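You operate a simulated robot arm through the tools that you are given. There is no shell and no other tool. Be economical: measure what you need, move in short steps, check, and stop when the job is done.

You run a simulated two-armed robot. Do the job below in one go: nothing can be reset, and whatever is moved stays where it is left.

TASK
Wipe the pane in the padded case clean and close the case again.
Fine: take the smudge off with the purple block and put it back; lid shut, red catch across. What is to be rubbed or washed off counts as gone when no trace of it is left.

Only the result counts: the job must be done as asked and must still hold three seconds after the hand-in. Knocking over, shifting, dropping, spilling or breaking anything else fails it. A push-on lid holds only when it is set on centred and level and pressed home; a screw cap is set on level and turned clockwise until tight.

THE ROBOT
Two 7-joint arms with two-finger grippers on one trunk, hanging from a carriage that runs on a gantry, over the field with the corners [-2162, -537], [538, -545], [542, 735], [-2158, 743] (x, y) and turns from -367 to 321 degrees about z. Base frame: it is fixed where the carriage stands at the start and does not move with it; the origin is on the floor, on the carriage's upright axis, x ahead of it, y to its left, z up. Readings come in mm, degrees, newtons and seconds.
The left shoulder is at the start at [40, 158, 1402], the right one opposite. With the tool pointing down near the work surface each hand reaches from about 100 to 440 mm from the robot's upright axis, wherever it stands, measured 20 degrees to its own side. Places, roughly: purple block (5x6x4 cm) [100, -400, 800]; red case catch [400, -300, 900]; sliding case lid [300, -400, 900]. Payload 1.96 kg a hand.
The tool frame of a hand sits at the grasp point between the pads (the TCP): z along the fingers, y along the line on which they close. The tips reach 20 mm beyond it. The gripper opens to 72 mm. The gripper's body begins 38 mm behind the TCP.
Orientation is that of the tool frame in the base frame, as a unit quaternion [w, x, y, z]. With the fingers straight down and closing along the base's y, the tool's x points along the base's -x, its y along +y and its z along -z.

THE INTERFACE
- The arms move only by the tool move_arm. It takes "left_rows", "right_rows" or both (then of equal length, played together; a hand with none holds still); each is one flat list of numbers, 7 for each row, row after row: the turn, a rotation vector about the base's x, y, z in degrees, then the shift along the base's x, y, z in mm, then the opening, from 0 (shut) to 1 (fully open). In form: [wx, wy, wz, x, y, z, fingers, wx, wy, wz, x, y, z, fingers, ...]. A call has 1 to 12 rows; each row is the pose to reach, as a shift and turn from the pose commanded when the call began. A row lasts 0.2 s, in which the tool goes at most 50 mm and 8.6 degrees; a call with a longer step from one row to the next is refused whole, and so is a gripper value outside its range. Where a pose cannot be reached the arm comes as near as it can. A force on the tool above 40 N (or 10 N above the force at the start of the call, whichever is more), or a blocked arm, ends the call early, and 0.2 s more pass. The fingers move at their own pace (about 45 mm/s each) and stop on an object; they squeeze with about 32 N. The grip force told is the motor's: it shows also when the fingers shut on nothing. Time passes only in rows, and 0.2 s behind the last, so rows that repeat a pose let the fingers close. It gives the time, the measured TCP pose, the force on the tool (base axes), the opening and the grip force at its end, in the units of the frame above (readings bear some noise), with the torque about the TCP (base axes, N m) and any sound that the robot's microphone picked up.
- Cameras (640 x 400 px; columns grow to the right, rows downward): "scene" is now at [213.9, -49, 1759.5]; the picture's right is [-0.62, -0.79, 0.00], its down [-0.73, 0.58, -0.36] and it looks along [0.28, -0.22, -0.93] (base axes); focal length 263 px, centre (320, 200). "left" rides on the left gripper at [71, -19, -82] in its tool frame; the picture's right is [0.26, 0.97, 0.00], its down [-0.67, 0.18, -0.72] and it looks along [-0.69, 0.19, 0.70] (tool axes); focal length 280 px, centre (320, 200). "right" rides on the right gripper at [71, 19, -82] in its tool frame; the picture's right is [-0.26, 0.96, 0.00], its down [-0.67, -0.18, -0.72] and it looks along [-0.69, -0.19, 0.70] (tool axes); focal length 280 px, centre (320, 200). There is no depth. A picture from a camera that has moved, and an enlarged one, comes with that camera's place and axes in the base frame and with its lens. The place of the scene camera against the robot may be out by one fixed shift of up to 25 mm in any direction.
- snapshot(camera): a new picture of that camera. It takes no simulated time.
- raise_lower(by): slides the trunk up (or, below 0, down) by that many mm; the arms and the scene camera ride with it, the base frame stays. It gives what a move gives, with no picture.
- base_move(legs): drives the robot by 1 to 6 legs, each [ahead, left, turn to the left] in mm, mm and degrees, along the robot's own axes; the way and the turn of a leg run together, so that a leg with both is an arc; at most 1500 mm and 180 degrees a leg. The arms and the cameras ride along, it lands a little off, and it stops where it bumps. It keeps to its track: a leg is cut to what the track allows. It gives what a move gives.
- head_to(pan, tilt): turns the head with the scene camera to pan (to the left, within 86 degrees either way) and tilt (down, from -29 to 69), counted from straight ahead of the robot. It gives what a move gives.
- close_up(camera, box): a new picture of the part [left, top, right, bottom] of that camera's present view, enlarged. It takes no simulated time.
- hand_in(): hands the job in; it is judged then, once.

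Go step by step. Nothing tells you exact positions but the pictures and the camera data: compare them with the known pose of the tool, close in by small moves and look again before you grip or let go. The budget is 120 turns and 88 pictures, counting those below and the enlarged ones. Unless the task says otherwise, let go and move clear before handing in, and close with one line.

The tools are called after "Call:" by a JSON object that holds its "api" and its "payload". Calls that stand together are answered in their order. move_arm: Moves the arms, as the interface text tells. Its arguments: {"type":"object","properties":{"left_rows":{"type":"array","items":{"type":"number"}},"right_rows":{"type":"array","items":{"type":"number"}}},"required":[]} The other tools are called the same way: raise_lower (by) slides the trunk up or down; base_move (legs) drives the base; head_to (pan, tilt) turns the head that bears the scene camera; snapshot (camera) takes a picture; close_up (camera, box) takes an enlarged picture of a part of a camera's view; hand_in () hands the job in.

At the start:

```text
time: 0.0
left_tool_pos: [307.7, -46.9, 1145.2]
left_orientation: [0.0, 0.0, 1.0, 0.0]
left_force: [0.6, 0.1, -0.3]
left_moment: [-0.04, -0.02, -0.02]
left_finger_gap: 72.0
left_finger_force: 0.0
right_tool_pos: [291.6, -333.9, 1197.3]
right_orientation: [0.0, 0.0, 1.0, -0.001]
right_force: [0.1, -0.4, -1.0]
right_moment: [0.0, -0.01, 0.02]
right_finger_gap: 71.8
right_finger_force: 0.0
trunk travel left (down, up): [-725.0, 115.0]
robot x, y, heading: [0.5, 3.5, 0.1]
head pan, tilt: [-38.2, 68.8]
```

scene: 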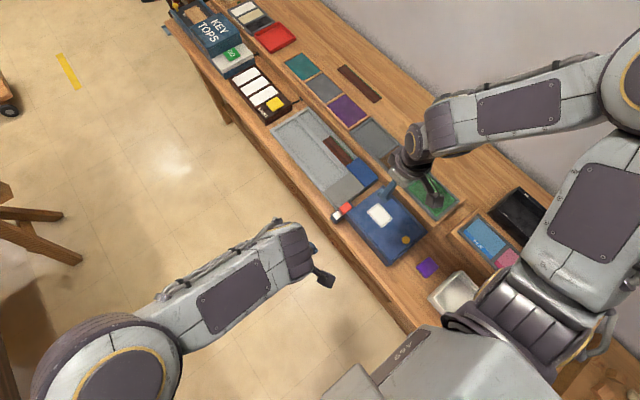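
right: 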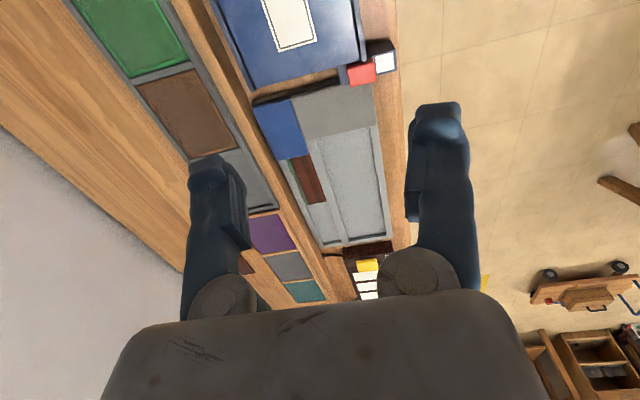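
left: 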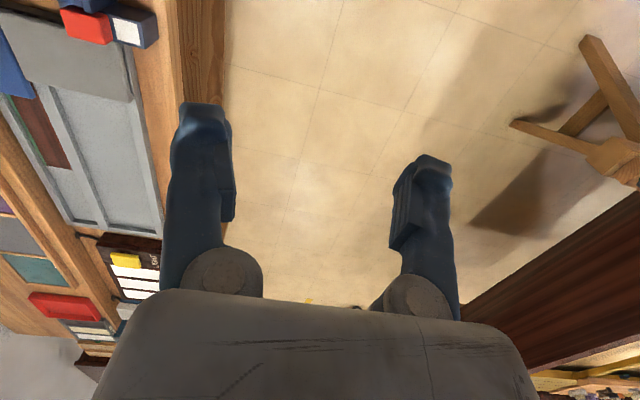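

The blue case sits on the bench with a red catch at its far-left edge, and the purple block is near it. I'll look closer before moving.

Call:
{"api": "close_up", "payload": {"camera": "scene", "box": [320, 160, 480, 300]}}

Call:
{"api": "close_up", "payload": {"camera": "right", "box": [200, 0, 420, 140]}}

```text
2.86 times, centred on (400, 230) of scene
camera zoom: at [213.9, -49.0, 1759.5], right [-0.62, -0.79, 0.0], down [-0.73, 0.58, -0.36], along [0.28, -0.22, -0.93], focal length 752 px, centre (91, 114)
```

zoom: 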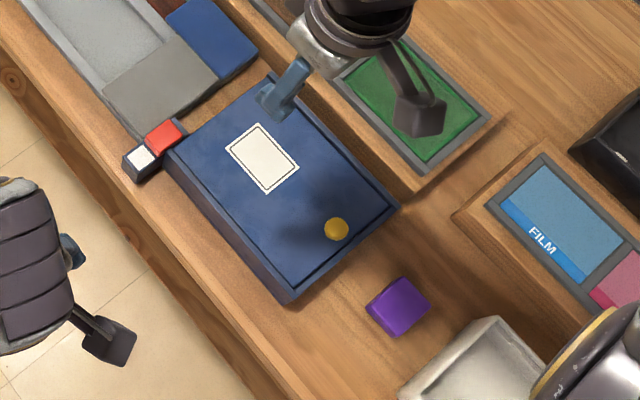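

```text
2.86 times, centred on (310, 70) of right
camera zoom: at [220.0, -314.8, 1280.1], right [0.26, 0.96, 0.0], down [0.67, -0.18, 0.72], along [0.69, -0.19, -0.7], focal length 801 px, centre (349, 571)
```

zoom: 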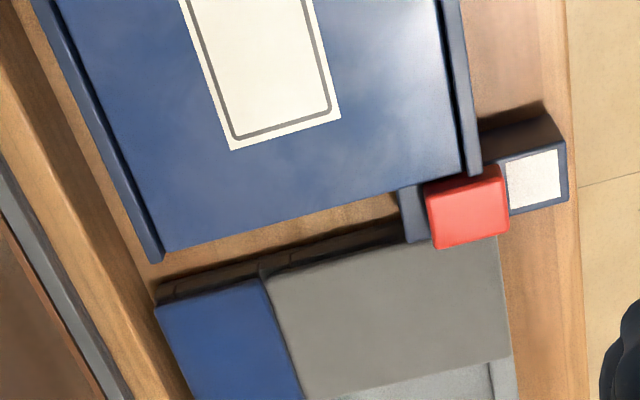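

The catch is at about (400,-310) and beyond reach, so I'll drive the robot to stand opposite the case, facing it (−y).

Call:
{"api": "base_move", "payload": {"legs": [[250, 0, 0], [0, 0, -90]]}}

Call:
{"api": "head_to", "payload": {"pan": 0, "tilt": 66}}

Call:
{"api": "snapshot", "payload": {"camera": "scene"}}

Call:
{"api": "snapshot", "payload": {"camera": "left"}}

```text
time: 5.7
left_tool_pos: [208.5, -307.9, 1143.5]
left_orientation: [0.0, 0.707, 0.707, 0.0]
left_force: [-0.1, 0.6, 0.3]
left_moment: [-0.04, 0.02, 0.03]
left_finger_gap: 72.0
left_finger_force: 0.0
right_tool_pos: [-78.8, -289.8, 1197.0]
right_orientation: [0.0, 0.708, 0.706, 0.0]
right_force: [-0.1, 0.2, 0.0]
right_moment: [0.0, -0.03, 0.0]
right_finger_gap: 72.2
right_finger_force: 0.0
trunk travel left (down, up): [-725.0, 115.0]
robot x, y, heading: [255.2, 4.0, -90.1]
head pan, tilt: [-38.2, 68.8]
```

```text
time: 6.7
left_tool_pos: [208.2, -307.8, 1143.8]
left_orientation: [0.0, 0.707, 0.707, 0.001]
left_force: [0.0, 0.4, -1.0]
left_moment: [-0.04, 0.03, 0.02]
left_finger_gap: 72.0
left_finger_force: 0.1
right_tool_pos: [-78.5, -289.5, 1198.7]
right_orientation: [0.0, 0.708, 0.706, 0.0]
right_force: [0.0, 0.1, 0.1]
right_moment: [-0.01, 0.02, 0.03]
right_finger_gap: 72.1
right_finger_force: 0.2
trunk travel left (down, up): [-725.0, 115.0]
robot x, y, heading: [255.5, 1.2, -90.2]
head pan, tilt: [0.0, 66.0]
```

```text
82 pictures are left
camera scene: at [265.3, -233.4, 1762.2], right [-1.0, 0.0, 0.0], down [0.0, 0.91, -0.41], along [0.0, -0.41, -0.91], focal length 263 px, centre (320, 200)
```

scene: 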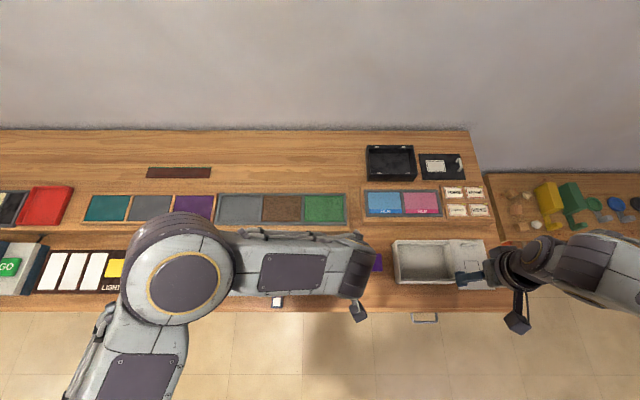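

```text
81 pictures are left
camera left: at [188.6, -236.4, 1225.2], right [0.97, 0.26, 0.0], down [0.18, -0.67, 0.72], along [0.19, -0.69, -0.7], focal length 280 px, centre (320, 200)
```

left: 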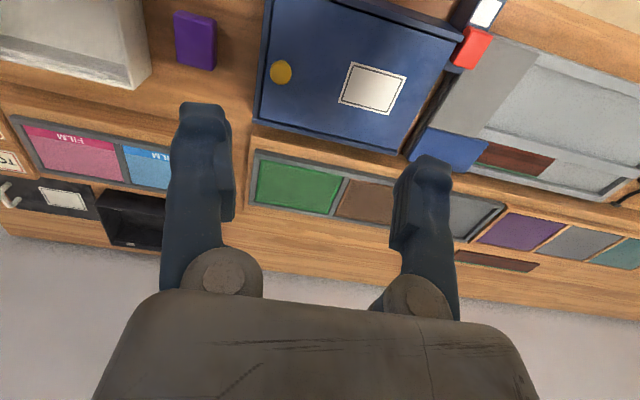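

I'll move the left hand to where its camera can study the catch.

Call:
{"api": "move_arm", "payload": {"left_rows": [0, 0, 0, 33, 18, -20, 1, 0, 0, 0, 66, 36, -45, 1, 0, 0, 0, 100, 54, -70, 1, 0, 0, 0, 134, 72, -95, 1, 0, 0, 0, 167, 90, -120, 1, 0, 0, 0, 200, 108, -140, 1]}}

Call:
{"api": "snapshot", "payload": {"camera": "left"}}

Call:
{"api": "snapshot", "payload": {"camera": "scene"}}

```text
time: 8.1
left_tool_pos: [408.3, -197.7, 1003.1]
left_orientation: [0.0, 0.707, 0.707, 0.001]
left_force: [0.2, 0.6, -0.4]
left_moment: [-0.03, 0.01, -0.05]
left_finger_gap: 72.1
left_finger_force: 0.1
right_tool_pos: [-77.7, -289.2, 1197.6]
right_orientation: [0.0, 0.708, 0.706, 0.0]
right_force: [-1.0, 0.4, 1.2]
right_moment: [-0.01, -0.02, 0.03]
right_finger_gap: 72.1
right_finger_force: 0.0
trunk travel left (down, up): [-725.0, 115.0]
robot x, y, heading: [255.2, -0.8, -89.7]
head pan, tilt: [0.0, 66.0]
```

```text
80 pictures are left
camera left: at [387.9, -127.2, 1084.2], right [0.97, 0.26, 0.0], down [0.18, -0.67, 0.72], along [0.19, -0.69, -0.7], focal length 280 px, centre (320, 200)
```

left: 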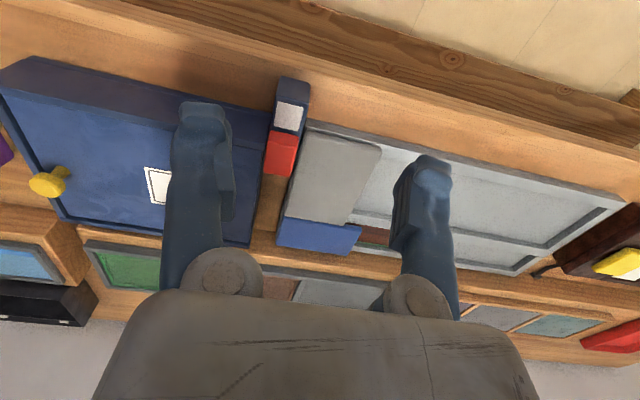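

```text
79 pictures are left
camera scene: at [265.4, -233.4, 1762.3], right [-1.0, 0.0, 0.0], down [0.0, 0.91, -0.41], along [0.0, -0.41, -0.91], focal length 263 px, centre (320, 200)
```

scene: 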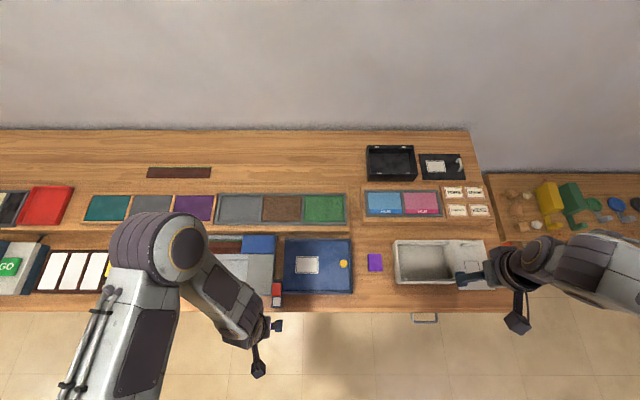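

Call:
{"api": "close_up", "payload": {"camera": "scene", "box": [260, 225, 400, 315]}}

Call:
{"api": "close_up", "payload": {"camera": "left", "box": [230, 60, 350, 200]}}

```text
4.44 times, centred on (330, 270) of scene
camera zoom: at [265.4, -233.4, 1762.3], right [-1.0, 0.0, 0.0], down [0.0, 0.91, -0.41], along [0.0, -0.41, -0.91], focal length 1170 px, centre (276, -111)
```

zoom: 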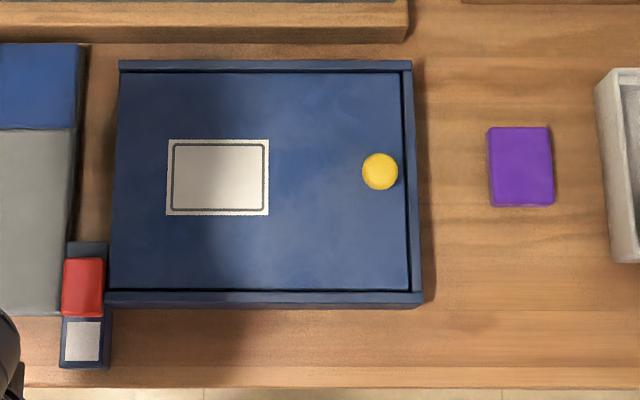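

```text
2.86 times, centred on (290, 130) of left
camera zoom: at [387.9, -127.2, 1084.2], right [0.97, 0.26, 0.0], down [0.18, -0.67, 0.72], along [0.19, -0.69, -0.7], focal length 801 px, centre (406, 400)
```

zoom: 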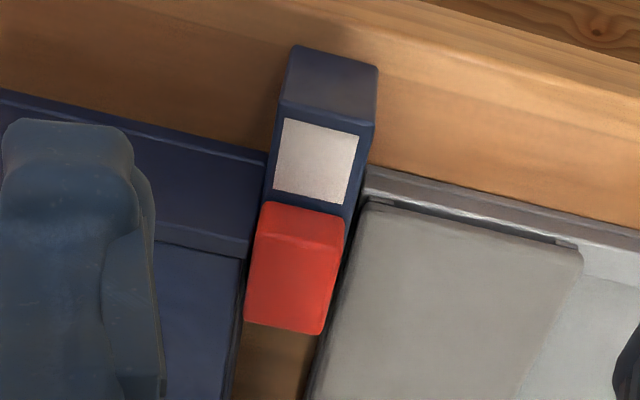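

The red catch (x≈381–408, y≈−315…−276, top z≈870) rides on a bar with 30 mm of free run toward +y, so pushing it toward +y should free the lid. I'll bring closed left fingers behind it (−y side).

Call:
{"api": "move_arm", "payload": {"left_rows": [0, 0, 0, -3, -40, 0, 0, 0, 0, 0, -6, -80, 0, 0, 0, 0, 0, -10, -115, -10, 0, 0, 0, 0, -11, -136, -40, 0, 0, 0, 0, -11, -138, -80, 0, 0, 0, 0, -11, -138, -95, 0, 0, 0, 0, -11, -138, -95, 0]}}

Call:
{"api": "snapshot", "payload": {"camera": "left"}}

Call:
{"api": "close_up", "payload": {"camera": "scene", "box": [220, 225, 360, 315]}}

```text
time: 9.7
left_tool_pos: [397.2, -337.7, 909.5]
left_orientation: [0.0, 0.707, 0.707, 0.0]
left_force: [-0.3, -0.2, -0.2]
left_moment: [0.0, 0.0, 0.01]
left_finger_gap: 0.0
left_finger_force: 29.6
right_tool_pos: [-79.8, -289.7, 1198.4]
right_orientation: [0.0, 0.708, 0.706, 0.001]
right_force: [0.0, 0.1, 0.6]
right_moment: [0.01, 0.01, -0.02]
right_finger_gap: 71.9
right_finger_force: 0.1
trunk travel left (down, up): [-725.0, 115.0]
robot x, y, heading: [258.4, -0.9, -89.9]
head pan, tilt: [0.0, 66.0]
```

```text
76 pictures are left
camera left: at [377.3, -266.6, 990.4], right [0.97, 0.26, 0.0], down [0.18, -0.67, 0.72], along [0.19, -0.69, -0.7], focal length 280 px, centre (320, 200)
```

left: 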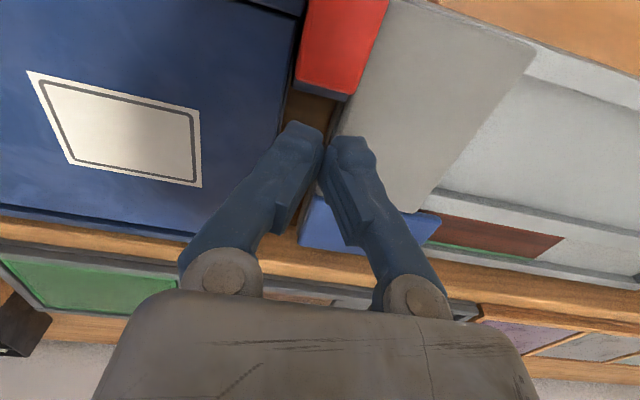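

```text
4.44 times, centred on (290, 270) of scene
camera zoom: at [265.4, -233.4, 1762.2], right [-1.0, 0.0, 0.0], down [0.0, 0.91, -0.41], along [0.0, -0.41, -0.91], focal length 1170 px, centre (453, -111)
```

zoom: 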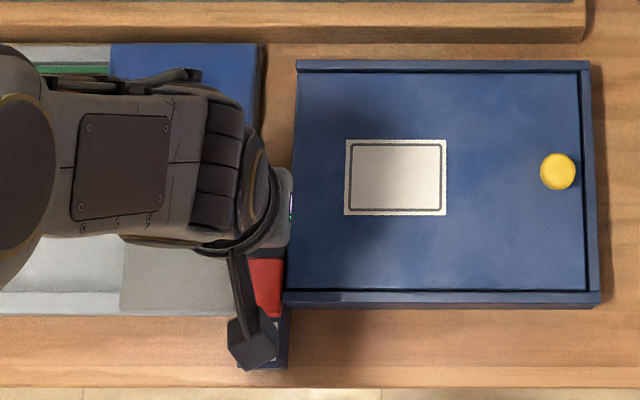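

The fingers line up with the catch's back. I'll lower to z≈878 and push +y.

Call:
{"api": "move_arm", "payload": {"left_rows": [0, 0, 0, -1, 0, -16, 0, 0, 0, 0, -1, 0, -31, 0, 0, 0, 0, -1, 10, -31, 0, 0, 0, 0, -1, 20, -31, 0, 0, 0, 0, -1, 30, -31, 0, 0, 0, 0, -1, 40, -31, 0]}}

Call:
{"api": "snapshot", "payload": {"camera": "left"}}

```text
time: 11.1
left_tool_pos: [396.8, -301.2, 877.8]
left_orientation: [0.002, 0.707, 0.707, -0.002]
left_force: [-0.7, -9.1, -2.6]
left_moment: [-0.14, -0.03, 0.0]
left_finger_gap: 5.8
left_finger_force: 29.9
right_tool_pos: [-80.2, -292.1, 1197.5]
right_orientation: [0.001, 0.708, 0.707, -0.001]
right_force: [0.0, -0.6, -0.1]
right_moment: [0.01, -0.03, 0.02]
right_finger_gap: 72.0
right_finger_force: 0.1
trunk travel left (down, up): [-725.0, 115.0]
robot x, y, heading: [257.4, -1.8, -89.9]
head pan, tilt: [0.0, 66.0]
```

```text
74 pictures are left
camera left: at [376.8, -229.6, 959.6], right [0.97, 0.26, 0.0], down [0.18, -0.67, 0.72], along [0.19, -0.69, -0.69], focal length 280 px, centre (320, 200)
```

left: 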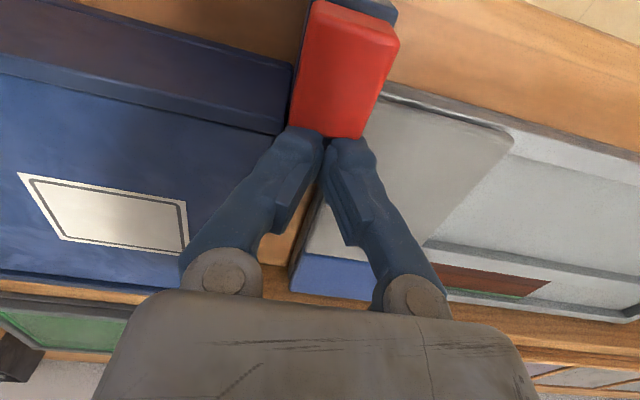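

The catch has moved; I'll push a little more until it stops.

Call:
{"api": "move_arm", "payload": {"left_rows": [0, 0, 0, 0, 5, 0, 0, 0, 0, 0, 0, 10, 0, 0, 0, 0, 0, 0, 14, 0, 0]}}

Call:
{"api": "snapshot", "payload": {"camera": "left"}}

```text
time: 11.9
left_tool_pos: [396.9, -299.2, 882.1]
left_orientation: [0.01, 0.708, 0.706, -0.008]
left_force: [-0.9, -20.6, 7.5]
left_moment: [-0.19, 0.01, -0.04]
left_finger_gap: 5.7
left_finger_force: 29.1
right_tool_pos: [-80.9, -295.6, 1199.0]
right_orientation: [0.001, 0.708, 0.706, -0.001]
right_force: [0.0, -0.9, -0.5]
right_moment: [0.04, 0.06, 0.0]
right_finger_gap: 72.0
right_finger_force: 0.2
trunk travel left (down, up): [-725.0, 115.0]
robot x, y, heading: [255.8, 3.6, -90.0]
head pan, tilt: [0.0, 66.0]
stopped in row 3 (left hand): the force on the tool passed its limit (the readings are from after the stop); the commanded pose is now the measured one
```

```text
73 pictures are left
camera left: at [376.6, -226.1, 960.2], right [0.97, 0.26, -0.01], down [0.18, -0.66, 0.73], along [0.19, -0.71, -0.68], focal length 280 px, centre (320, 200)
```

left: 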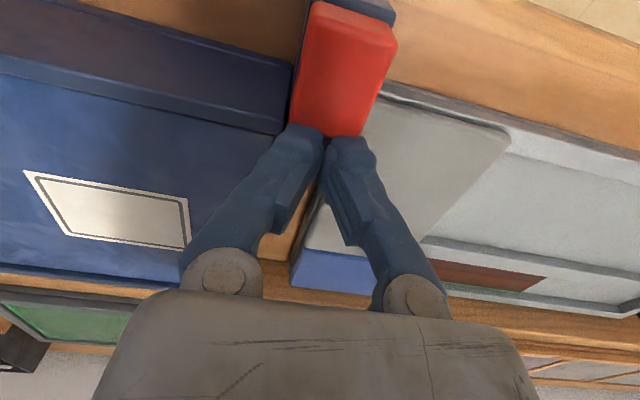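

The catch is at its stop. I'll back off, rise, and view it.

Call:
{"api": "move_arm", "payload": {"left_rows": [0, 0, 0, 0, -8, 0, 0, 0, 0, 0, 0, -8, 40, 0, 0, 0, 0, 20, 10, 80, 0.3, 0, 0, 0, 20, 50, 110, 0.3, 0, 0, 0, 20, 90, 120, 0.3, 0, 0, 0, 50, 120, 120, 0.3]}}

Call:
{"api": "close_up", "payload": {"camera": "scene", "box": [260, 225, 400, 315]}}

Call:
{"api": "snapshot", "payload": {"camera": "left"}}

```text
time: 13.3
left_tool_pos: [445.7, -168.5, 1000.3]
left_orientation: [0.004, 0.707, 0.707, -0.004]
left_force: [-1.0, 0.3, -0.5]
left_moment: [-0.01, -0.01, 0.0]
left_finger_gap: 21.5
left_finger_force: 0.2
right_tool_pos: [-79.0, -291.4, 1198.0]
right_orientation: [0.0, 0.708, 0.707, 0.0]
right_force: [-0.2, -0.1, 0.5]
right_moment: [0.0, -0.01, 0.0]
right_finger_gap: 71.8
right_finger_force: 0.0
trunk travel left (down, up): [-725.0, 115.0]
robot x, y, heading: [255.0, -0.2, -89.8]
head pan, tilt: [0.0, 66.0]
```

```text
4.44 times, centred on (330, 270) of scene
camera zoom: at [265.3, -233.9, 1762.2], right [-1.0, 0.0, 0.0], down [0.0, 0.91, -0.41], along [0.0, -0.41, -0.91], focal length 1170 px, centre (276, -111)
```

zoom: 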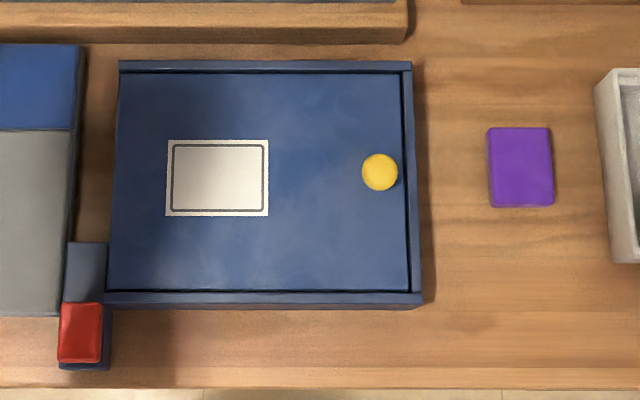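

```text
71 pictures are left
camera left: at [425.5, -95.6, 1079.2], right [0.96, 0.26, 0.0], down [0.18, -0.67, 0.72], along [0.19, -0.7, -0.69], focal length 280 px, centre (320, 200)
```

left: 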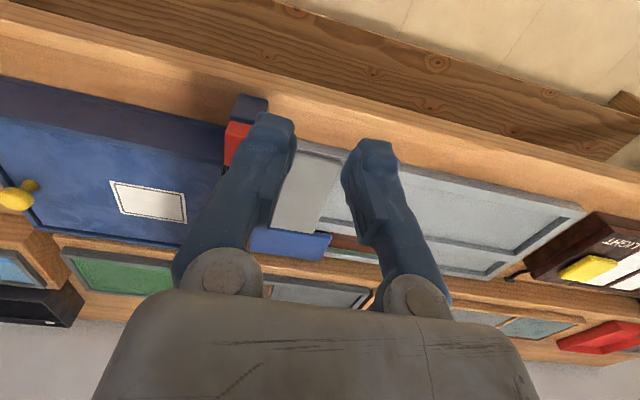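

The catch is clear of the lid. Next I'll bring the right hand near the knob and look.

Call:
{"api": "move_arm", "payload": {"right_rows": [0, 0, 0, 31, -3, -27, 1, 0, 0, 0, 62, -6, -54, 1, 0, 0, 0, 93, -9, -81, 1, 0, 0, 0, 124, -12, -108, 1, 0, 0, 0, 155, -14, -135, 1, 0, 0, 0, 186, -17, -162, 1, 0, 0, 0, 217, -20, -189, 1, 0, 0, 0, 248, -22, -216, 1, 0, 0, 0, 275, -25, -243, 1]}}

Call:
{"api": "snapshot", "payload": {"camera": "right"}}

```text
time: 15.3
left_tool_pos: [445.9, -169.2, 998.8]
left_orientation: [0.005, 0.707, 0.707, -0.003]
left_force: [-0.4, -0.2, 0.4]
left_moment: [-0.01, 0.01, -0.01]
left_finger_gap: 21.6
left_finger_force: 0.0
right_tool_pos: [197.2, -315.1, 953.8]
right_orientation: [0.0, 0.708, 0.706, 0.0]
right_force: [-0.2, -1.1, -1.3]
right_moment: [0.01, -0.03, -0.03]
right_finger_gap: 72.0
right_finger_force: 0.1
trunk travel left (down, up): [-725.0, 115.0]
robot x, y, heading: [255.1, 0.8, -90.1]
head pan, tilt: [0.0, 66.0]
```

```text
70 pictures are left
camera right: at [215.6, -243.1, 1035.9], right [0.96, -0.26, 0.0], down [-0.18, -0.67, 0.72], along [-0.19, -0.69, -0.7], focal length 280 px, centre (320, 200)
```

right: 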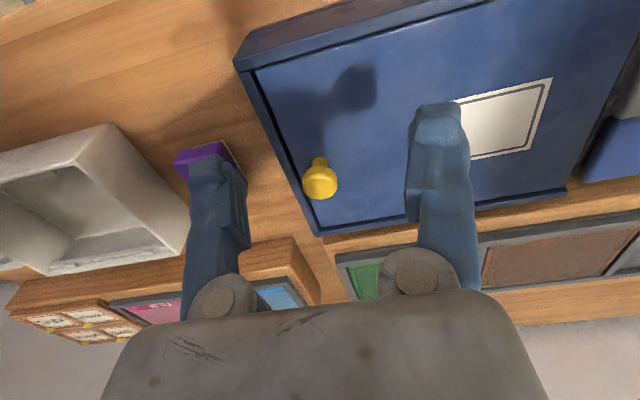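

The knob is at about (180,−370), top z≈890. I'll move above it, lower, and look before gripping.

Call:
{"api": "move_arm", "payload": {"right_rows": [0, 0, 0, -8, -28, 0, 1, 0, 0, 0, -17, -56, 0, 0.8, 0, 0, 0, -17, -56, -20, 0.8, 0, 0, 0, -17, -56, -42, 0.8]}}

Call:
{"api": "snapshot", "payload": {"camera": "right"}}

```text
time: 16.4
left_tool_pos: [445.6, -167.9, 999.6]
left_orientation: [0.005, 0.706, 0.708, -0.004]
left_force: [0.2, 0.4, 1.0]
left_moment: [0.0, -0.02, -0.01]
left_finger_gap: 21.6
left_finger_force: 0.0
right_tool_pos: [177.4, -369.4, 913.7]
right_orientation: [0.0, 0.708, 0.707, 0.0]
right_force: [0.9, 0.1, 0.1]
right_moment: [0.01, 0.01, 0.02]
right_finger_gap: 57.6
right_finger_force: 0.0
trunk travel left (down, up): [-725.0, 115.0]
robot x, y, heading: [254.4, -0.8, -90.2]
head pan, tilt: [0.0, 66.0]
```

```text
69 pictures are left
camera right: at [196.5, -298.5, 994.2], right [0.96, -0.26, 0.0], down [-0.18, -0.67, 0.72], along [-0.19, -0.69, -0.7], focal length 280 px, centre (320, 200)
```

right: 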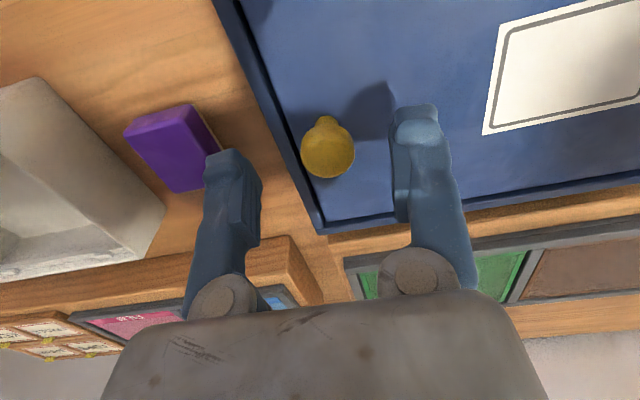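

Aligned with the knob; lowering and closing.

Call:
{"api": "move_arm", "payload": {"right_rows": [0, 0, 0, 2, -3, -12, 0.8, 0, 0, 0, 2, -3, -22, 0.8, 0, 0, 0, 2, -3, -22, 0, 0, 0, 0, 2, -3, -22, 0, 0, 0, 0, 2, -3, -22, 0]}}

Call:
{"api": "snapshot", "payload": {"camera": "right"}}

```text
time: 17.6
left_tool_pos: [445.3, -167.4, 998.3]
left_orientation: [0.005, 0.707, 0.707, -0.005]
left_force: [0.5, -0.2, -0.3]
left_moment: [0.02, -0.01, 0.01]
left_finger_gap: 21.9
left_finger_force: 0.1
right_tool_pos: [179.3, -373.7, 891.8]
right_orientation: [-0.001, 0.708, 0.706, 0.0]
right_force: [0.2, -1.8, -3.7]
right_moment: [-0.05, -0.01, -0.01]
right_finger_gap: 24.6
right_finger_force: 29.4
trunk travel left (down, up): [-725.0, 115.0]
robot x, y, heading: [253.5, 0.9, -90.0]
head pan, tilt: [0.0, 66.0]
```

```text
68 pictures are left
camera right: at [198.3, -302.3, 973.1], right [0.96, -0.26, 0.0], down [-0.18, -0.67, 0.72], along [-0.19, -0.69, -0.7], focal length 280 px, centre (320, 200)
```

right: 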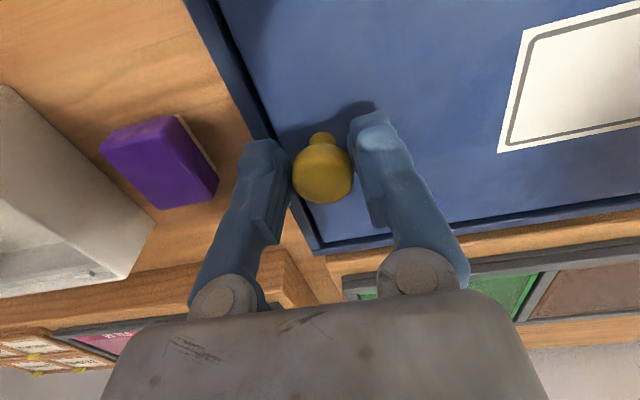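

Knob held. Pulling the lid +x by 60 mm first.

Call:
{"api": "move_arm", "payload": {"right_rows": [0, 0, 0, 6, 0, 0, 0, 0, 0, 0, 14, 0, 0, 0, 0, 0, 0, 24, 0, 0, 0, 0, 0, 0, 36, 0, 0, 0, 0, 0, 0, 48, 0, 0, 0, 0, 0, 0, 60, 0, 0, 0]}}

Call:
{"api": "close_up", "payload": {"camera": "scene", "box": [220, 225, 400, 315]}}

```text
time: 18.9
left_tool_pos: [446.3, -166.9, 1000.0]
left_orientation: [0.005, 0.707, 0.707, -0.003]
left_force: [0.3, 0.0, -0.7]
left_moment: [0.0, 0.0, 0.0]
left_finger_gap: 21.7
left_finger_force: 0.1
right_tool_pos: [242.4, -373.9, 890.7]
right_orientation: [0.0, 0.707, 0.707, 0.001]
right_force: [0.9, 9.1, 14.9]
right_moment: [-0.9, -0.13, -0.01]
right_finger_gap: 25.1
right_finger_force: 39.9
trunk travel left (down, up): [-725.0, 115.0]
robot x, y, heading: [256.4, 2.2, -90.2]
head pan, tilt: [0.0, 66.0]
```

```text
3.56 times, centred on (310, 270) of scene
camera zoom: at [265.4, -233.5, 1762.4], right [-1.0, 0.0, 0.0], down [0.0, 0.91, -0.41], along [0.0, -0.41, -0.91], focal length 936 px, centre (356, -49)
```

zoom: 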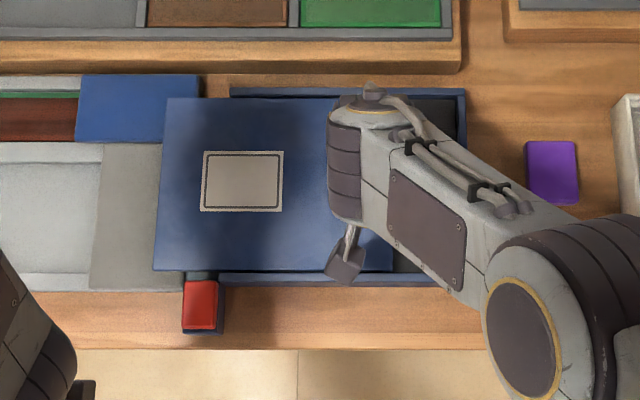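

The lid slides over the grey box. Continuing.

Call:
{"api": "move_arm", "payload": {"right_rows": [0, 0, 0, 8, 0, 1, 0, 0, 0, 0, 18, 0, 1, 0, 0, 0, 0, 30, 0, 1, 0, 0, 0, 0, 42, 0, 1, 0, 0, 0, 0, 54, 0, 1, 0, 0, 0, 0, 66, 0, 1, 0, 0, 0, 0, 78, 0, 1, 0]}}

Call:
{"api": "close_up", "payload": {"camera": "scene", "box": [220, 225, 400, 315]}}

Call:
{"api": "snapshot", "payload": {"camera": "right"}}

```text
time: 20.6
left_tool_pos: [446.8, -169.4, 998.9]
left_orientation: [0.005, 0.707, 0.707, -0.005]
left_force: [0.3, 1.0, -0.4]
left_moment: [0.0, -0.04, -0.02]
left_finger_gap: 21.9
left_finger_force: 0.1
right_tool_pos: [253.4, -368.4, 896.3]
right_orientation: [0.001, 0.708, 0.706, -0.002]
right_force: [-1.0, -10.6, -7.7]
right_moment: [-0.26, 0.04, -0.01]
right_finger_gap: 21.7
right_finger_force: 40.2
right hand out of reach, approached as far as the arm can: row 1, 2, 3, 4, 5, 6, 7
trunk travel left (down, up): [-725.0, 115.0]
robot x, y, heading: [251.9, -2.0, -89.9]
head pan, tilt: [0.0, 66.0]
```

```text
3.56 times, centred on (310, 270) of scene
camera zoom: at [265.2, -234.6, 1762.5], right [-1.0, 0.0, 0.0], down [0.0, 0.91, -0.41], along [0.0, -0.41, -0.91], focal length 936 px, centre (356, -49)
```

zoom: 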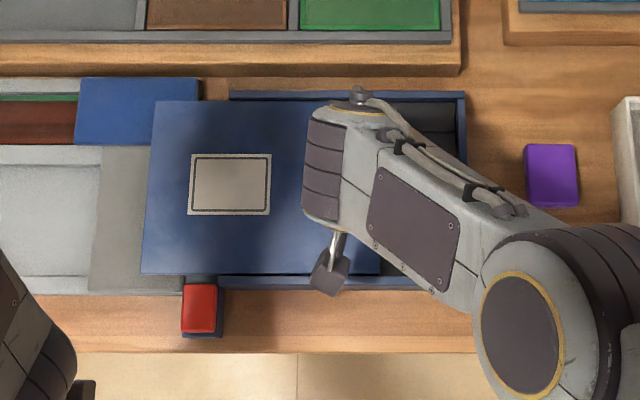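

```text
65 pictures are left
camera right: at [272.2, -297.0, 978.6], right [0.96, -0.26, 0.0], down [-0.18, -0.67, 0.72], along [-0.19, -0.69, -0.7], focal length 280 px, centre (320, 200)
```

right: 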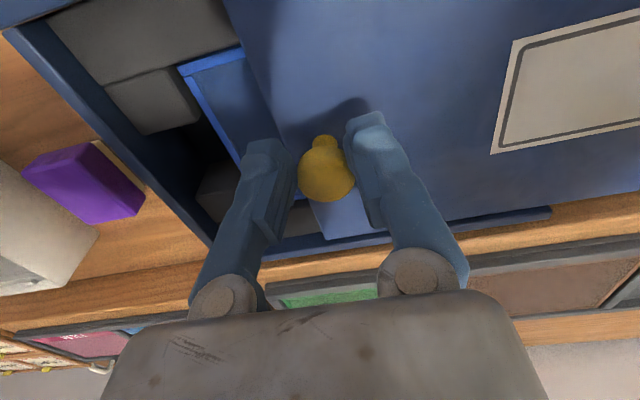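

The right arm is at its reach limit across the body. I'll release, rise, and drive the base +x by 145 mm before pulling further.

Call:
{"api": "move_arm", "payload": {"right_rows": [0, 0, 0, 0, 0, 0, 0.7, 0, 0, 0, 0, 0, 0, 0.7, 0, 0, 0, 0, 0, 0, 0.7, 0, 0, 0, -5, 10, 30, 0.7, 0, 0, 0, -10, 20, 70, 0.7]}}

Call:
{"api": "base_move", "payload": {"legs": [[0, 145, 0]]}}

Call:
{"api": "snapshot", "payload": {"camera": "scene"}}

Call:
{"api": "snapshot", "payload": {"camera": "right"}}

```text
time: 21.8
left_tool_pos: [444.4, -167.7, 999.1]
left_orientation: [0.004, 0.707, 0.707, -0.004]
left_force: [-0.3, 0.6, -0.2]
left_moment: [0.02, 0.0, 0.0]
left_finger_gap: 21.4
left_finger_force: 0.1
right_tool_pos: [244.2, -347.8, 965.8]
right_orientation: [0.0, 0.708, 0.706, 0.0]
right_force: [-0.8, 0.5, -1.1]
right_moment: [-0.04, 0.0, -0.01]
right_finger_gap: 50.2
right_finger_force: 0.1
trunk travel left (down, up): [-725.0, 115.0]
robot x, y, heading: [254.2, -1.3, -89.9]
head pan, tilt: [0.0, 66.0]
```

```text
time: 23.1
left_tool_pos: [589.0, -168.5, 999.0]
left_orientation: [0.004, 0.708, 0.707, -0.004]
left_force: [-1.0, -0.3, -0.1]
left_moment: [0.02, -0.01, 0.0]
left_finger_gap: 21.5
left_finger_force: 0.1
right_tool_pos: [387.0, -348.2, 965.9]
right_orientation: [0.001, 0.708, 0.706, -0.001]
right_force: [0.5, 0.2, -0.5]
right_moment: [0.0, -0.01, 0.0]
right_finger_gap: 50.4
right_finger_force: 0.1
trunk travel left (down, up): [-725.0, 115.0]
robot x, y, heading: [396.9, 0.5, -90.0]
head pan, tilt: [0.0, 66.0]
```

```text
64 pictures are left
camera scene: at [408.0, -234.1, 1762.2], right [-1.0, 0.0, 0.0], down [0.0, 0.91, -0.41], along [0.0, -0.41, -0.91], focal length 263 px, centre (320, 200)
```

scene: 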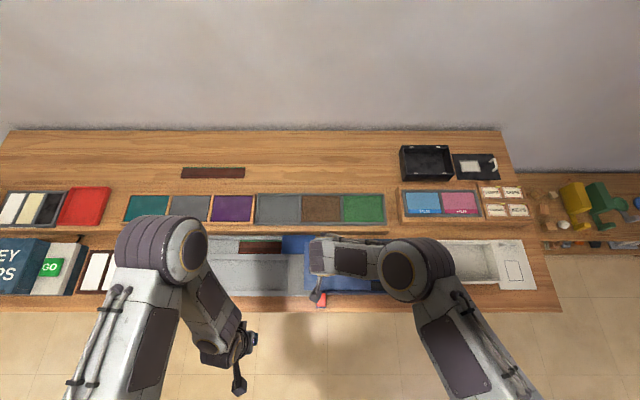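

```text
63 pictures are left
camera right: at [406.6, -277.2, 1047.6], right [0.96, -0.26, 0.0], down [-0.18, -0.67, 0.72], along [-0.19, -0.69, -0.7], focal length 280 px, centre (320, 200)
```

right: 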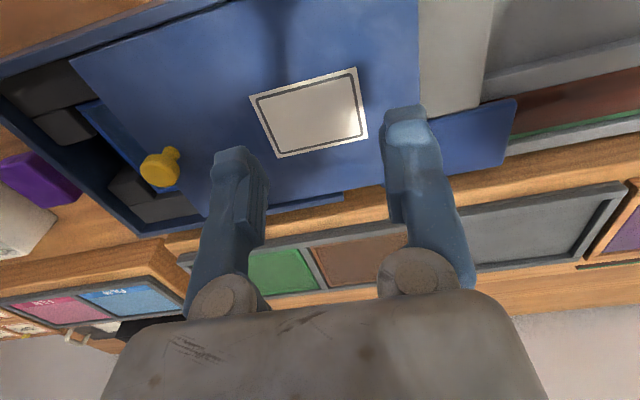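

Moving back over the knob at about (258,−373).

Call:
{"api": "move_arm", "payload": {"right_rows": [0, 0, 0, -43, -8, 0, 0.8, 0, 0, 0, -86, -16, 0, 0.8, 0, 0, 0, -129, -25, 0, 0.8, 0, 0, 0, -129, -25, -25, 0.8, 0, 0, 0, -129, -25, -50, 0.8]}}

Call:
{"api": "snapshot", "payload": {"camera": "right"}}

```text
time: 24.3
left_tool_pos: [588.1, -168.5, 998.5]
left_orientation: [0.003, 0.707, 0.707, -0.004]
left_force: [0.9, 0.5, -0.1]
left_moment: [-0.03, 0.03, 0.03]
left_finger_gap: 21.3
left_finger_force: 0.2
right_tool_pos: [258.7, -374.2, 914.7]
right_orientation: [0.0, 0.708, 0.706, 0.0]
right_force: [0.8, 0.5, -0.3]
right_moment: [0.01, 0.01, 0.02]
right_finger_gap: 57.6
right_finger_force: 0.1
trunk travel left (down, up): [-725.0, 115.0]
robot x, y, heading: [399.7, 3.0, -90.1]
head pan, tilt: [0.0, 66.0]
```

```text
62 pictures are left
camera right: at [277.9, -303.0, 997.2], right [0.96, -0.26, 0.0], down [-0.18, -0.67, 0.72], along [-0.19, -0.69, -0.7], focal length 280 px, centre (320, 200)
```

right: 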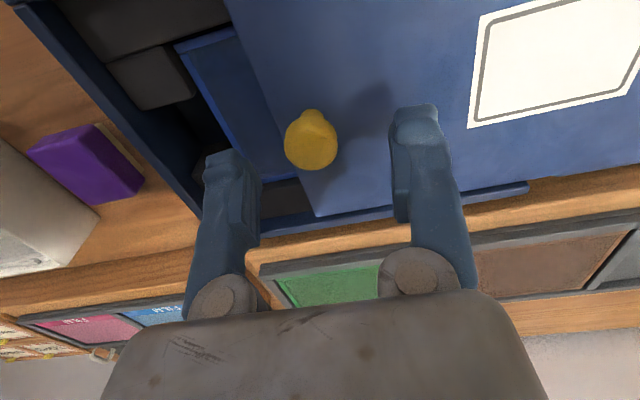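

Knob at about (254,−374). Grip it and pull +x.

Call:
{"api": "move_arm", "payload": {"right_rows": [0, 0, 0, -4, 0, -12, 0.8, 0, 0, 0, -4, 0, -25, 0.8, 0, 0, 0, -4, 0, -25, 0, 0, 0, 0, -4, 0, -25, 0, 0, 0, 0, -4, 0, -25, 0]}}

Call:
{"api": "move_arm", "payload": {"right_rows": [0, 0, 0, 8, 0, 0, 0, 0, 0, 0, 18, 0, 0, 0, 0, 0, 0, 28, 0, 0, 0, 0, 0, 0, 38, 0, 0, 0, 0, 0, 0, 48, 0, 0, 0, 0, 0, 0, 58, 0, 0, 0]}}

Call:
{"api": "snapshot", "payload": {"camera": "right"}}

```text
time: 25.5
left_tool_pos: [588.2, -168.2, 998.2]
left_orientation: [0.004, 0.708, 0.706, -0.005]
left_force: [0.5, -0.2, 0.1]
left_moment: [-0.01, 0.01, 0.02]
left_finger_gap: 21.6
left_finger_force: 0.1
right_tool_pos: [255.3, -374.7, 890.5]
right_orientation: [0.0, 0.708, 0.707, 0.0]
right_force: [-0.4, -1.2, -6.0]
right_moment: [0.04, 0.02, 0.0]
right_finger_gap: 25.0
right_finger_force: 29.7
trunk travel left (down, up): [-725.0, 115.0]
robot x, y, heading: [401.2, 0.6, -90.1]
head pan, tilt: [0.0, 66.0]
```

```text
time: 26.9
left_tool_pos: [588.5, -170.6, 998.5]
left_orientation: [0.005, 0.708, 0.706, -0.004]
left_force: [0.0, 0.8, -0.6]
left_moment: [0.01, 0.02, 0.01]
left_finger_gap: 21.8
left_finger_force: 0.0
right_tool_pos: [312.2, -374.4, 889.3]
right_orientation: [0.001, 0.708, 0.707, -0.001]
right_force: [-0.2, -9.4, -25.0]
right_moment: [-0.08, 0.09, 0.0]
right_finger_gap: 24.7
right_finger_force: 40.4
trunk travel left (down, up): [-725.0, 115.0]
robot x, y, heading: [397.3, -1.3, -90.3]
head pan, tilt: [0.0, 66.0]
```

```text
61 pictures are left
camera right: at [331.8, -302.7, 972.2], right [0.96, -0.26, 0.0], down [-0.18, -0.67, 0.72], along [-0.19, -0.69, -0.7], focal length 280 px, centre (320, 200)
```

right: 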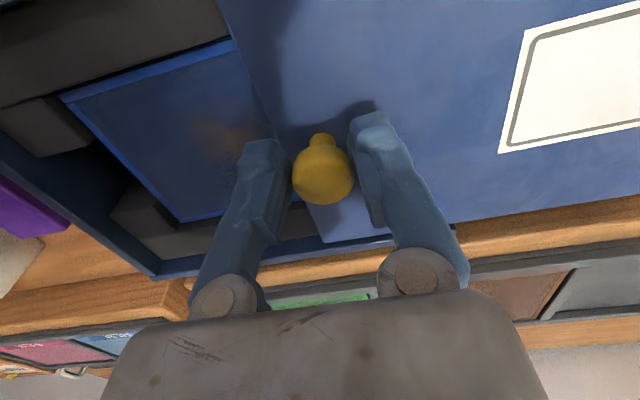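

The pane and a brown smudge are appearing. Pulling further.

Call:
{"api": "move_arm", "payload": {"right_rows": [0, 0, 0, 8, 0, 0, 0, 0, 0, 0, 16, 0, 0, 0, 0, 0, 0, 24, 0, 0, 0, 0, 0, 0, 32, 0, 0, 0, 0, 0, 0, 40, 0, 0, 0, 0, 0, 0, 48, 0, 0, 0]}}

Call:
{"api": "snapshot", "payload": {"camera": "right"}}

Call:
{"api": "close_up", "payload": {"camera": "scene", "box": [260, 215, 440, 315]}}

```text
time: 27.7
left_tool_pos: [588.2, -168.7, 999.4]
left_orientation: [0.004, 0.707, 0.707, -0.004]
left_force: [1.0, -0.3, 0.1]
left_moment: [-0.02, 0.0, -0.01]
left_finger_gap: 21.7
left_finger_force: 0.0
right_tool_pos: [332.0, -374.0, 890.1]
right_orientation: [0.001, 0.709, 0.705, -0.001]
right_force: [1.9, -7.9, -24.1]
right_moment: [0.06, -0.11, 0.08]
right_finger_gap: 24.6
right_finger_force: 40.0
trunk travel left (down, up): [-725.0, 115.0]
robot x, y, heading: [395.8, -3.0, -90.2]
head pan, tilt: [0.0, 66.0]
stopped in row 3 (right hand): the force on the tool passed its limit (the readings are from after the stop); the commanded pose is now the measured one
```

```text
60 pictures are left
camera right: at [352.4, -302.7, 972.3], right [0.96, -0.26, 0.0], down [-0.19, -0.67, 0.72], along [-0.19, -0.69, -0.7], focal length 280 px, centre (320, 200)
```

right: 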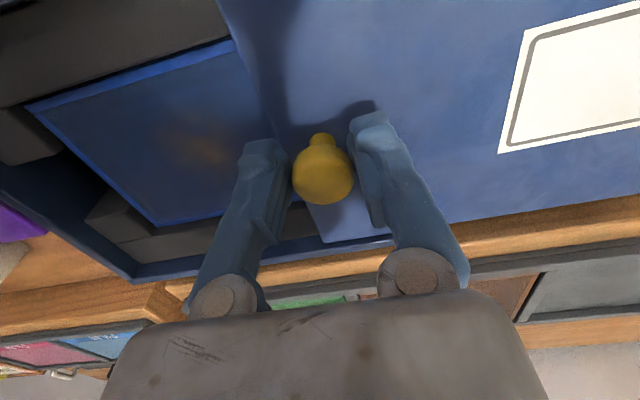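

```text
3.56 times, centred on (350, 265) of scene
camera zoom: at [408.1, -234.4, 1762.4], right [-1.0, 0.0, 0.0], down [0.0, 0.91, -0.41], along [0.0, -0.41, -0.91], focal length 936 px, centre (213, -31)
```

zoom: 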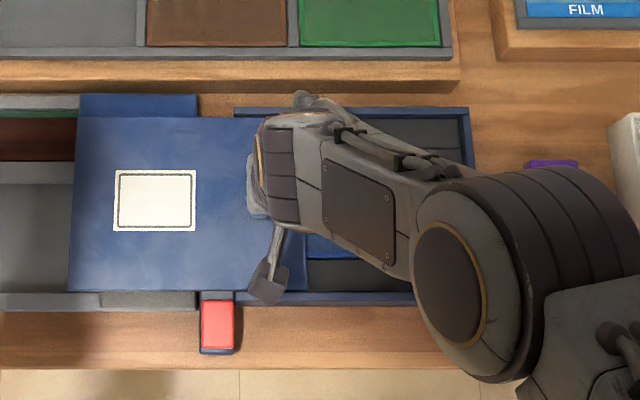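

A stop or binding occurred at x≈332. I'll release, rise, and look.

Call:
{"api": "move_arm", "payload": {"right_rows": [0, 0, 0, 0, 0, 0, 0.7, 0, 0, 0, 0, 0, 0, 0.7, 0, 0, 0, 0, 0, 0, 0.7, 0, 0, 0, -20, 20, 40, 0.7, 0, 0, 0, -60, 40, 70, 0.7, 0, 0, 0, -100, 50, 80, 0.7]}}

Call:
{"api": "snapshot", "payload": {"camera": "right"}}

Call:
{"api": "close_up", "payload": {"camera": "scene", "box": [260, 215, 440, 315]}}

```text
refused: row 5 steps farther than a row can; nothing moved
```

```text
58 pictures are left
camera right: at [352.4, -302.7, 972.3], right [0.96, -0.26, 0.0], down [-0.19, -0.67, 0.72], along [-0.19, -0.69, -0.7], focal length 280 px, centre (320, 200)
```

right: 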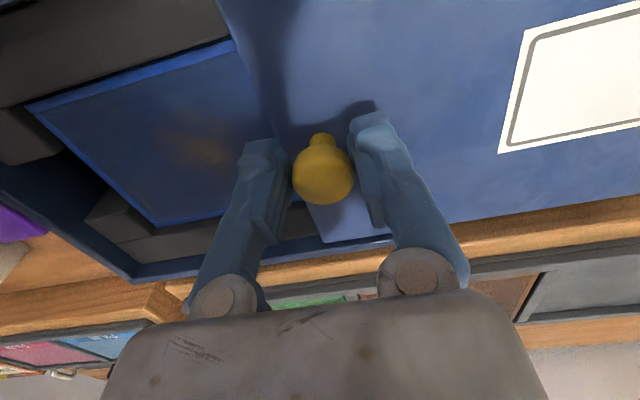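

```text
3.56 times, centred on (350, 265) of scene
camera zoom: at [408.1, -234.4, 1762.4], right [-1.0, 0.0, 0.0], down [0.0, 0.91, -0.41], along [0.0, -0.41, -0.91], focal length 936 px, centre (213, -31)
```

zoom: 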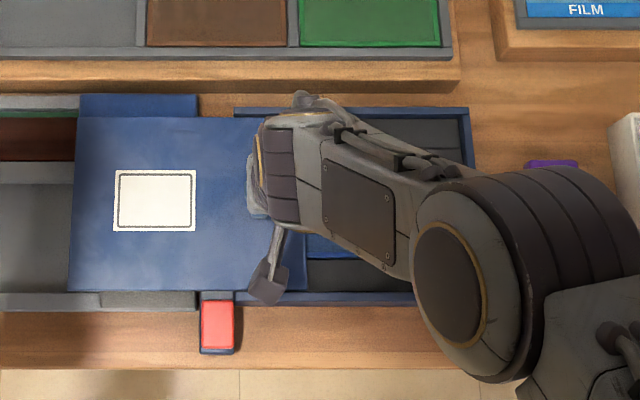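

Repeating the release with smaller steps.

Call:
{"api": "move_arm", "payload": {"right_rows": [0, 0, 0, 0, 0, 0, 0.7, 0, 0, 0, 0, 0, 0, 0.7, 0, 0, 0, 0, 0, 0, 0.7, 0, 0, 0, 0, 10, 40, 0.7, 0, 0, 0, -20, 30, 75, 0.7, 0, 0, 0, -60, 40, 85, 0.7, 0, 0, 0, -90, 65, 100, 0.7]}}

Call:
{"api": "snapshot", "payload": {"camera": "right"}}

```text
time: 29.3
left_tool_pos: [587.0, -168.2, 999.1]
left_orientation: [0.004, 0.708, 0.706, -0.005]
left_force: [0.6, 0.0, -0.4]
left_moment: [0.01, 0.05, 0.0]
left_finger_gap: 21.5
left_finger_force: 0.0
right_tool_pos: [244.0, -307.9, 990.4]
right_orientation: [0.0, 0.708, 0.706, 0.0]
right_force: [0.1, 0.8, -0.2]
right_moment: [0.02, 0.03, -0.01]
right_finger_gap: 50.4
right_finger_force: 0.0
trunk travel left (down, up): [-725.0, 115.0]
robot x, y, heading: [397.4, -4.3, -89.8]
head pan, tilt: [0.0, 66.0]
```

```text
56 pictures are left
camera right: at [263.2, -235.9, 1072.5], right [0.96, -0.26, 0.0], down [-0.18, -0.67, 0.72], along [-0.19, -0.69, -0.7], focal length 280 px, centre (320, 200)
```

right: 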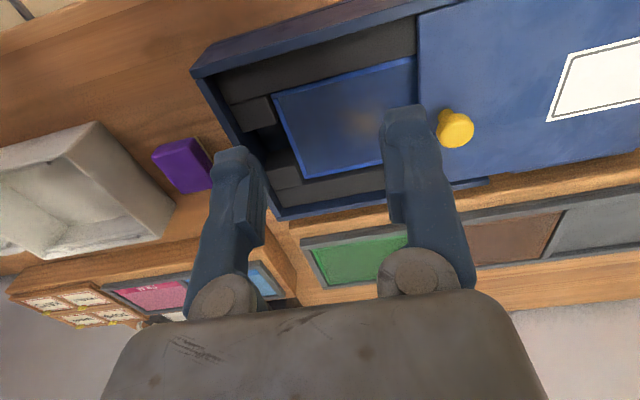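

Call:
{"api": "close_up", "payload": {"camera": "right", "box": [190, 30, 480, 210]}}

Call:
{"api": "close_up", "payload": {"camera": "scene", "box": [260, 215, 440, 315]}}

```text
2.21 times, centred on (335, 120) of right
camera zoom: at [263.2, -235.9, 1072.5], right [0.96, -0.26, 0.0], down [-0.18, -0.67, 0.72], along [-0.19, -0.69, -0.7], focal length 619 px, centre (287, 377)
```

zoom: 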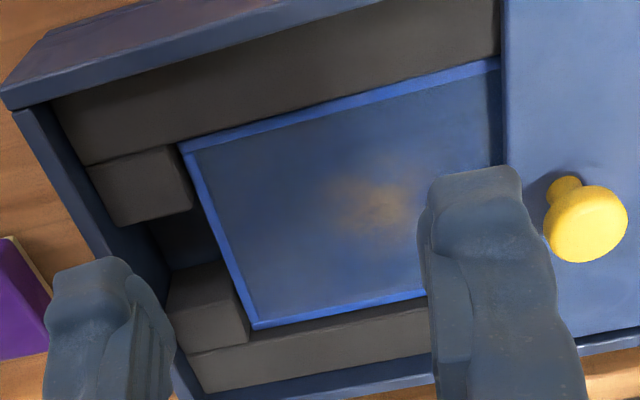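

```text
3.56 times, centred on (350, 265) of scene
camera zoom: at [407.8, -234.1, 1762.2], right [-1.0, 0.0, 0.0], down [0.0, 0.91, -0.41], along [0.0, -0.41, -0.91], focal length 936 px, centre (213, -31)
```

zoom: 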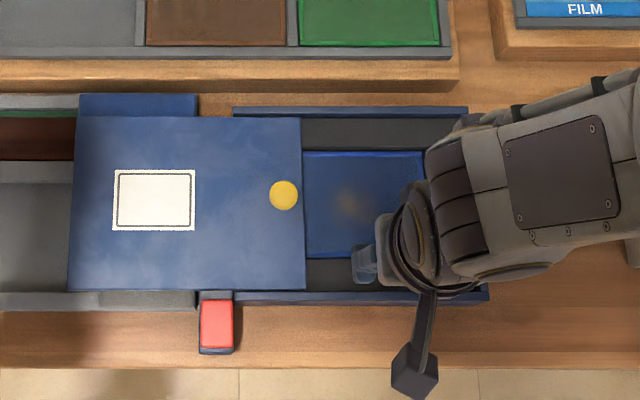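

The pane is exposed with the smudge at about (268,−375), lid edge at x≈308. Now I'll drive back so the right hand reaches the block.

Call:
{"api": "base_move", "payload": {"legs": [[0, -145, 0]]}}

Call:
{"api": "snapshot", "payload": {"camera": "right"}}

Call:
{"api": "close_up", "payload": {"camera": "scene", "box": [240, 215, 420, 315]}}

```text
time: 30.6
left_tool_pos: [446.4, -168.4, 999.8]
left_orientation: [0.004, 0.707, 0.707, -0.004]
left_force: [0.8, 0.8, 0.1]
left_moment: [-0.02, 0.0, 0.03]
left_finger_gap: 21.7
left_finger_force: 0.1
right_tool_pos: [103.3, -308.9, 991.2]
right_orientation: [0.001, 0.708, 0.706, 0.0]
right_force: [0.2, -0.6, -0.8]
right_moment: [0.0, 0.05, -0.01]
right_finger_gap: 50.5
right_finger_force: 0.1
trunk travel left (down, up): [-725.0, 115.0]
robot x, y, heading: [256.4, 1.5, -90.1]
head pan, tilt: [0.0, 66.0]
```

```text
53 pictures are left
camera right: at [121.8, -236.1, 1072.2], right [0.96, -0.26, 0.0], down [-0.18, -0.67, 0.72], along [-0.19, -0.69, -0.7], focal length 280 px, centre (320, 200)
```

right: 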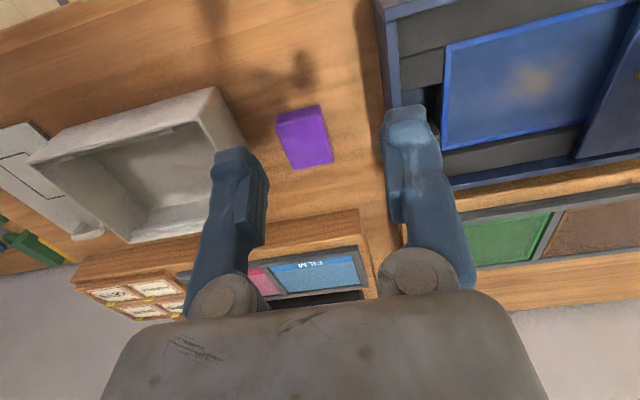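

```text
3.56 times, centred on (330, 265) of scene
camera zoom: at [266.2, -234.0, 1762.2], right [-1.0, 0.0, 0.0], down [0.0, 0.91, -0.41], along [0.0, -0.41, -0.91], focal length 936 px, centre (284, -31)
```

zoom: 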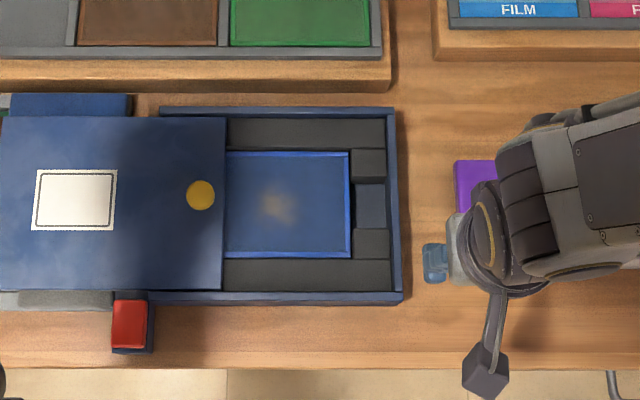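

Block at about (68,−381), smudge well clear of the lid. Moving the right hand above the block.

Call:
{"api": "move_arm", "payload": {"right_rows": [0, 0, 0, -17, -36, -10, 1, 0, 0, 0, -35, -72, -30, 1, 0, 0, 0, -35, -72, -70, 1, 0, 0, 0, -35, -72, -95, 1]}}

Call:
{"api": "snapshot", "payload": {"camera": "right"}}

```text
time: 31.6
left_tool_pos: [445.9, -168.0, 998.8]
left_orientation: [0.004, 0.707, 0.707, -0.003]
left_force: [0.3, -1.0, 0.5]
left_moment: [0.01, 0.01, 0.01]
left_finger_gap: 21.8
left_finger_force: 0.1
right_tool_pos: [67.4, -379.6, 894.3]
right_orientation: [0.0, 0.708, 0.707, 0.0]
right_force: [-0.3, 0.0, 1.4]
right_moment: [0.0, -0.01, 0.02]
right_finger_gap: 72.2
right_finger_force: 0.0
trunk travel left (down, up): [-725.0, 115.0]
robot x, y, heading: [256.9, -4.5, -89.9]
head pan, tilt: [0.0, 66.0]
```

```text
51 pictures are left
camera right: at [86.3, -307.6, 977.1], right [0.96, -0.26, 0.0], down [-0.18, -0.67, 0.72], along [-0.19, -0.69, -0.7], focal length 280 px, centre (320, 200)
```

right: 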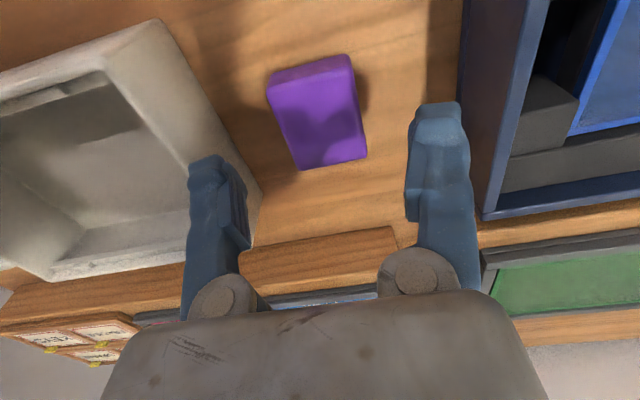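

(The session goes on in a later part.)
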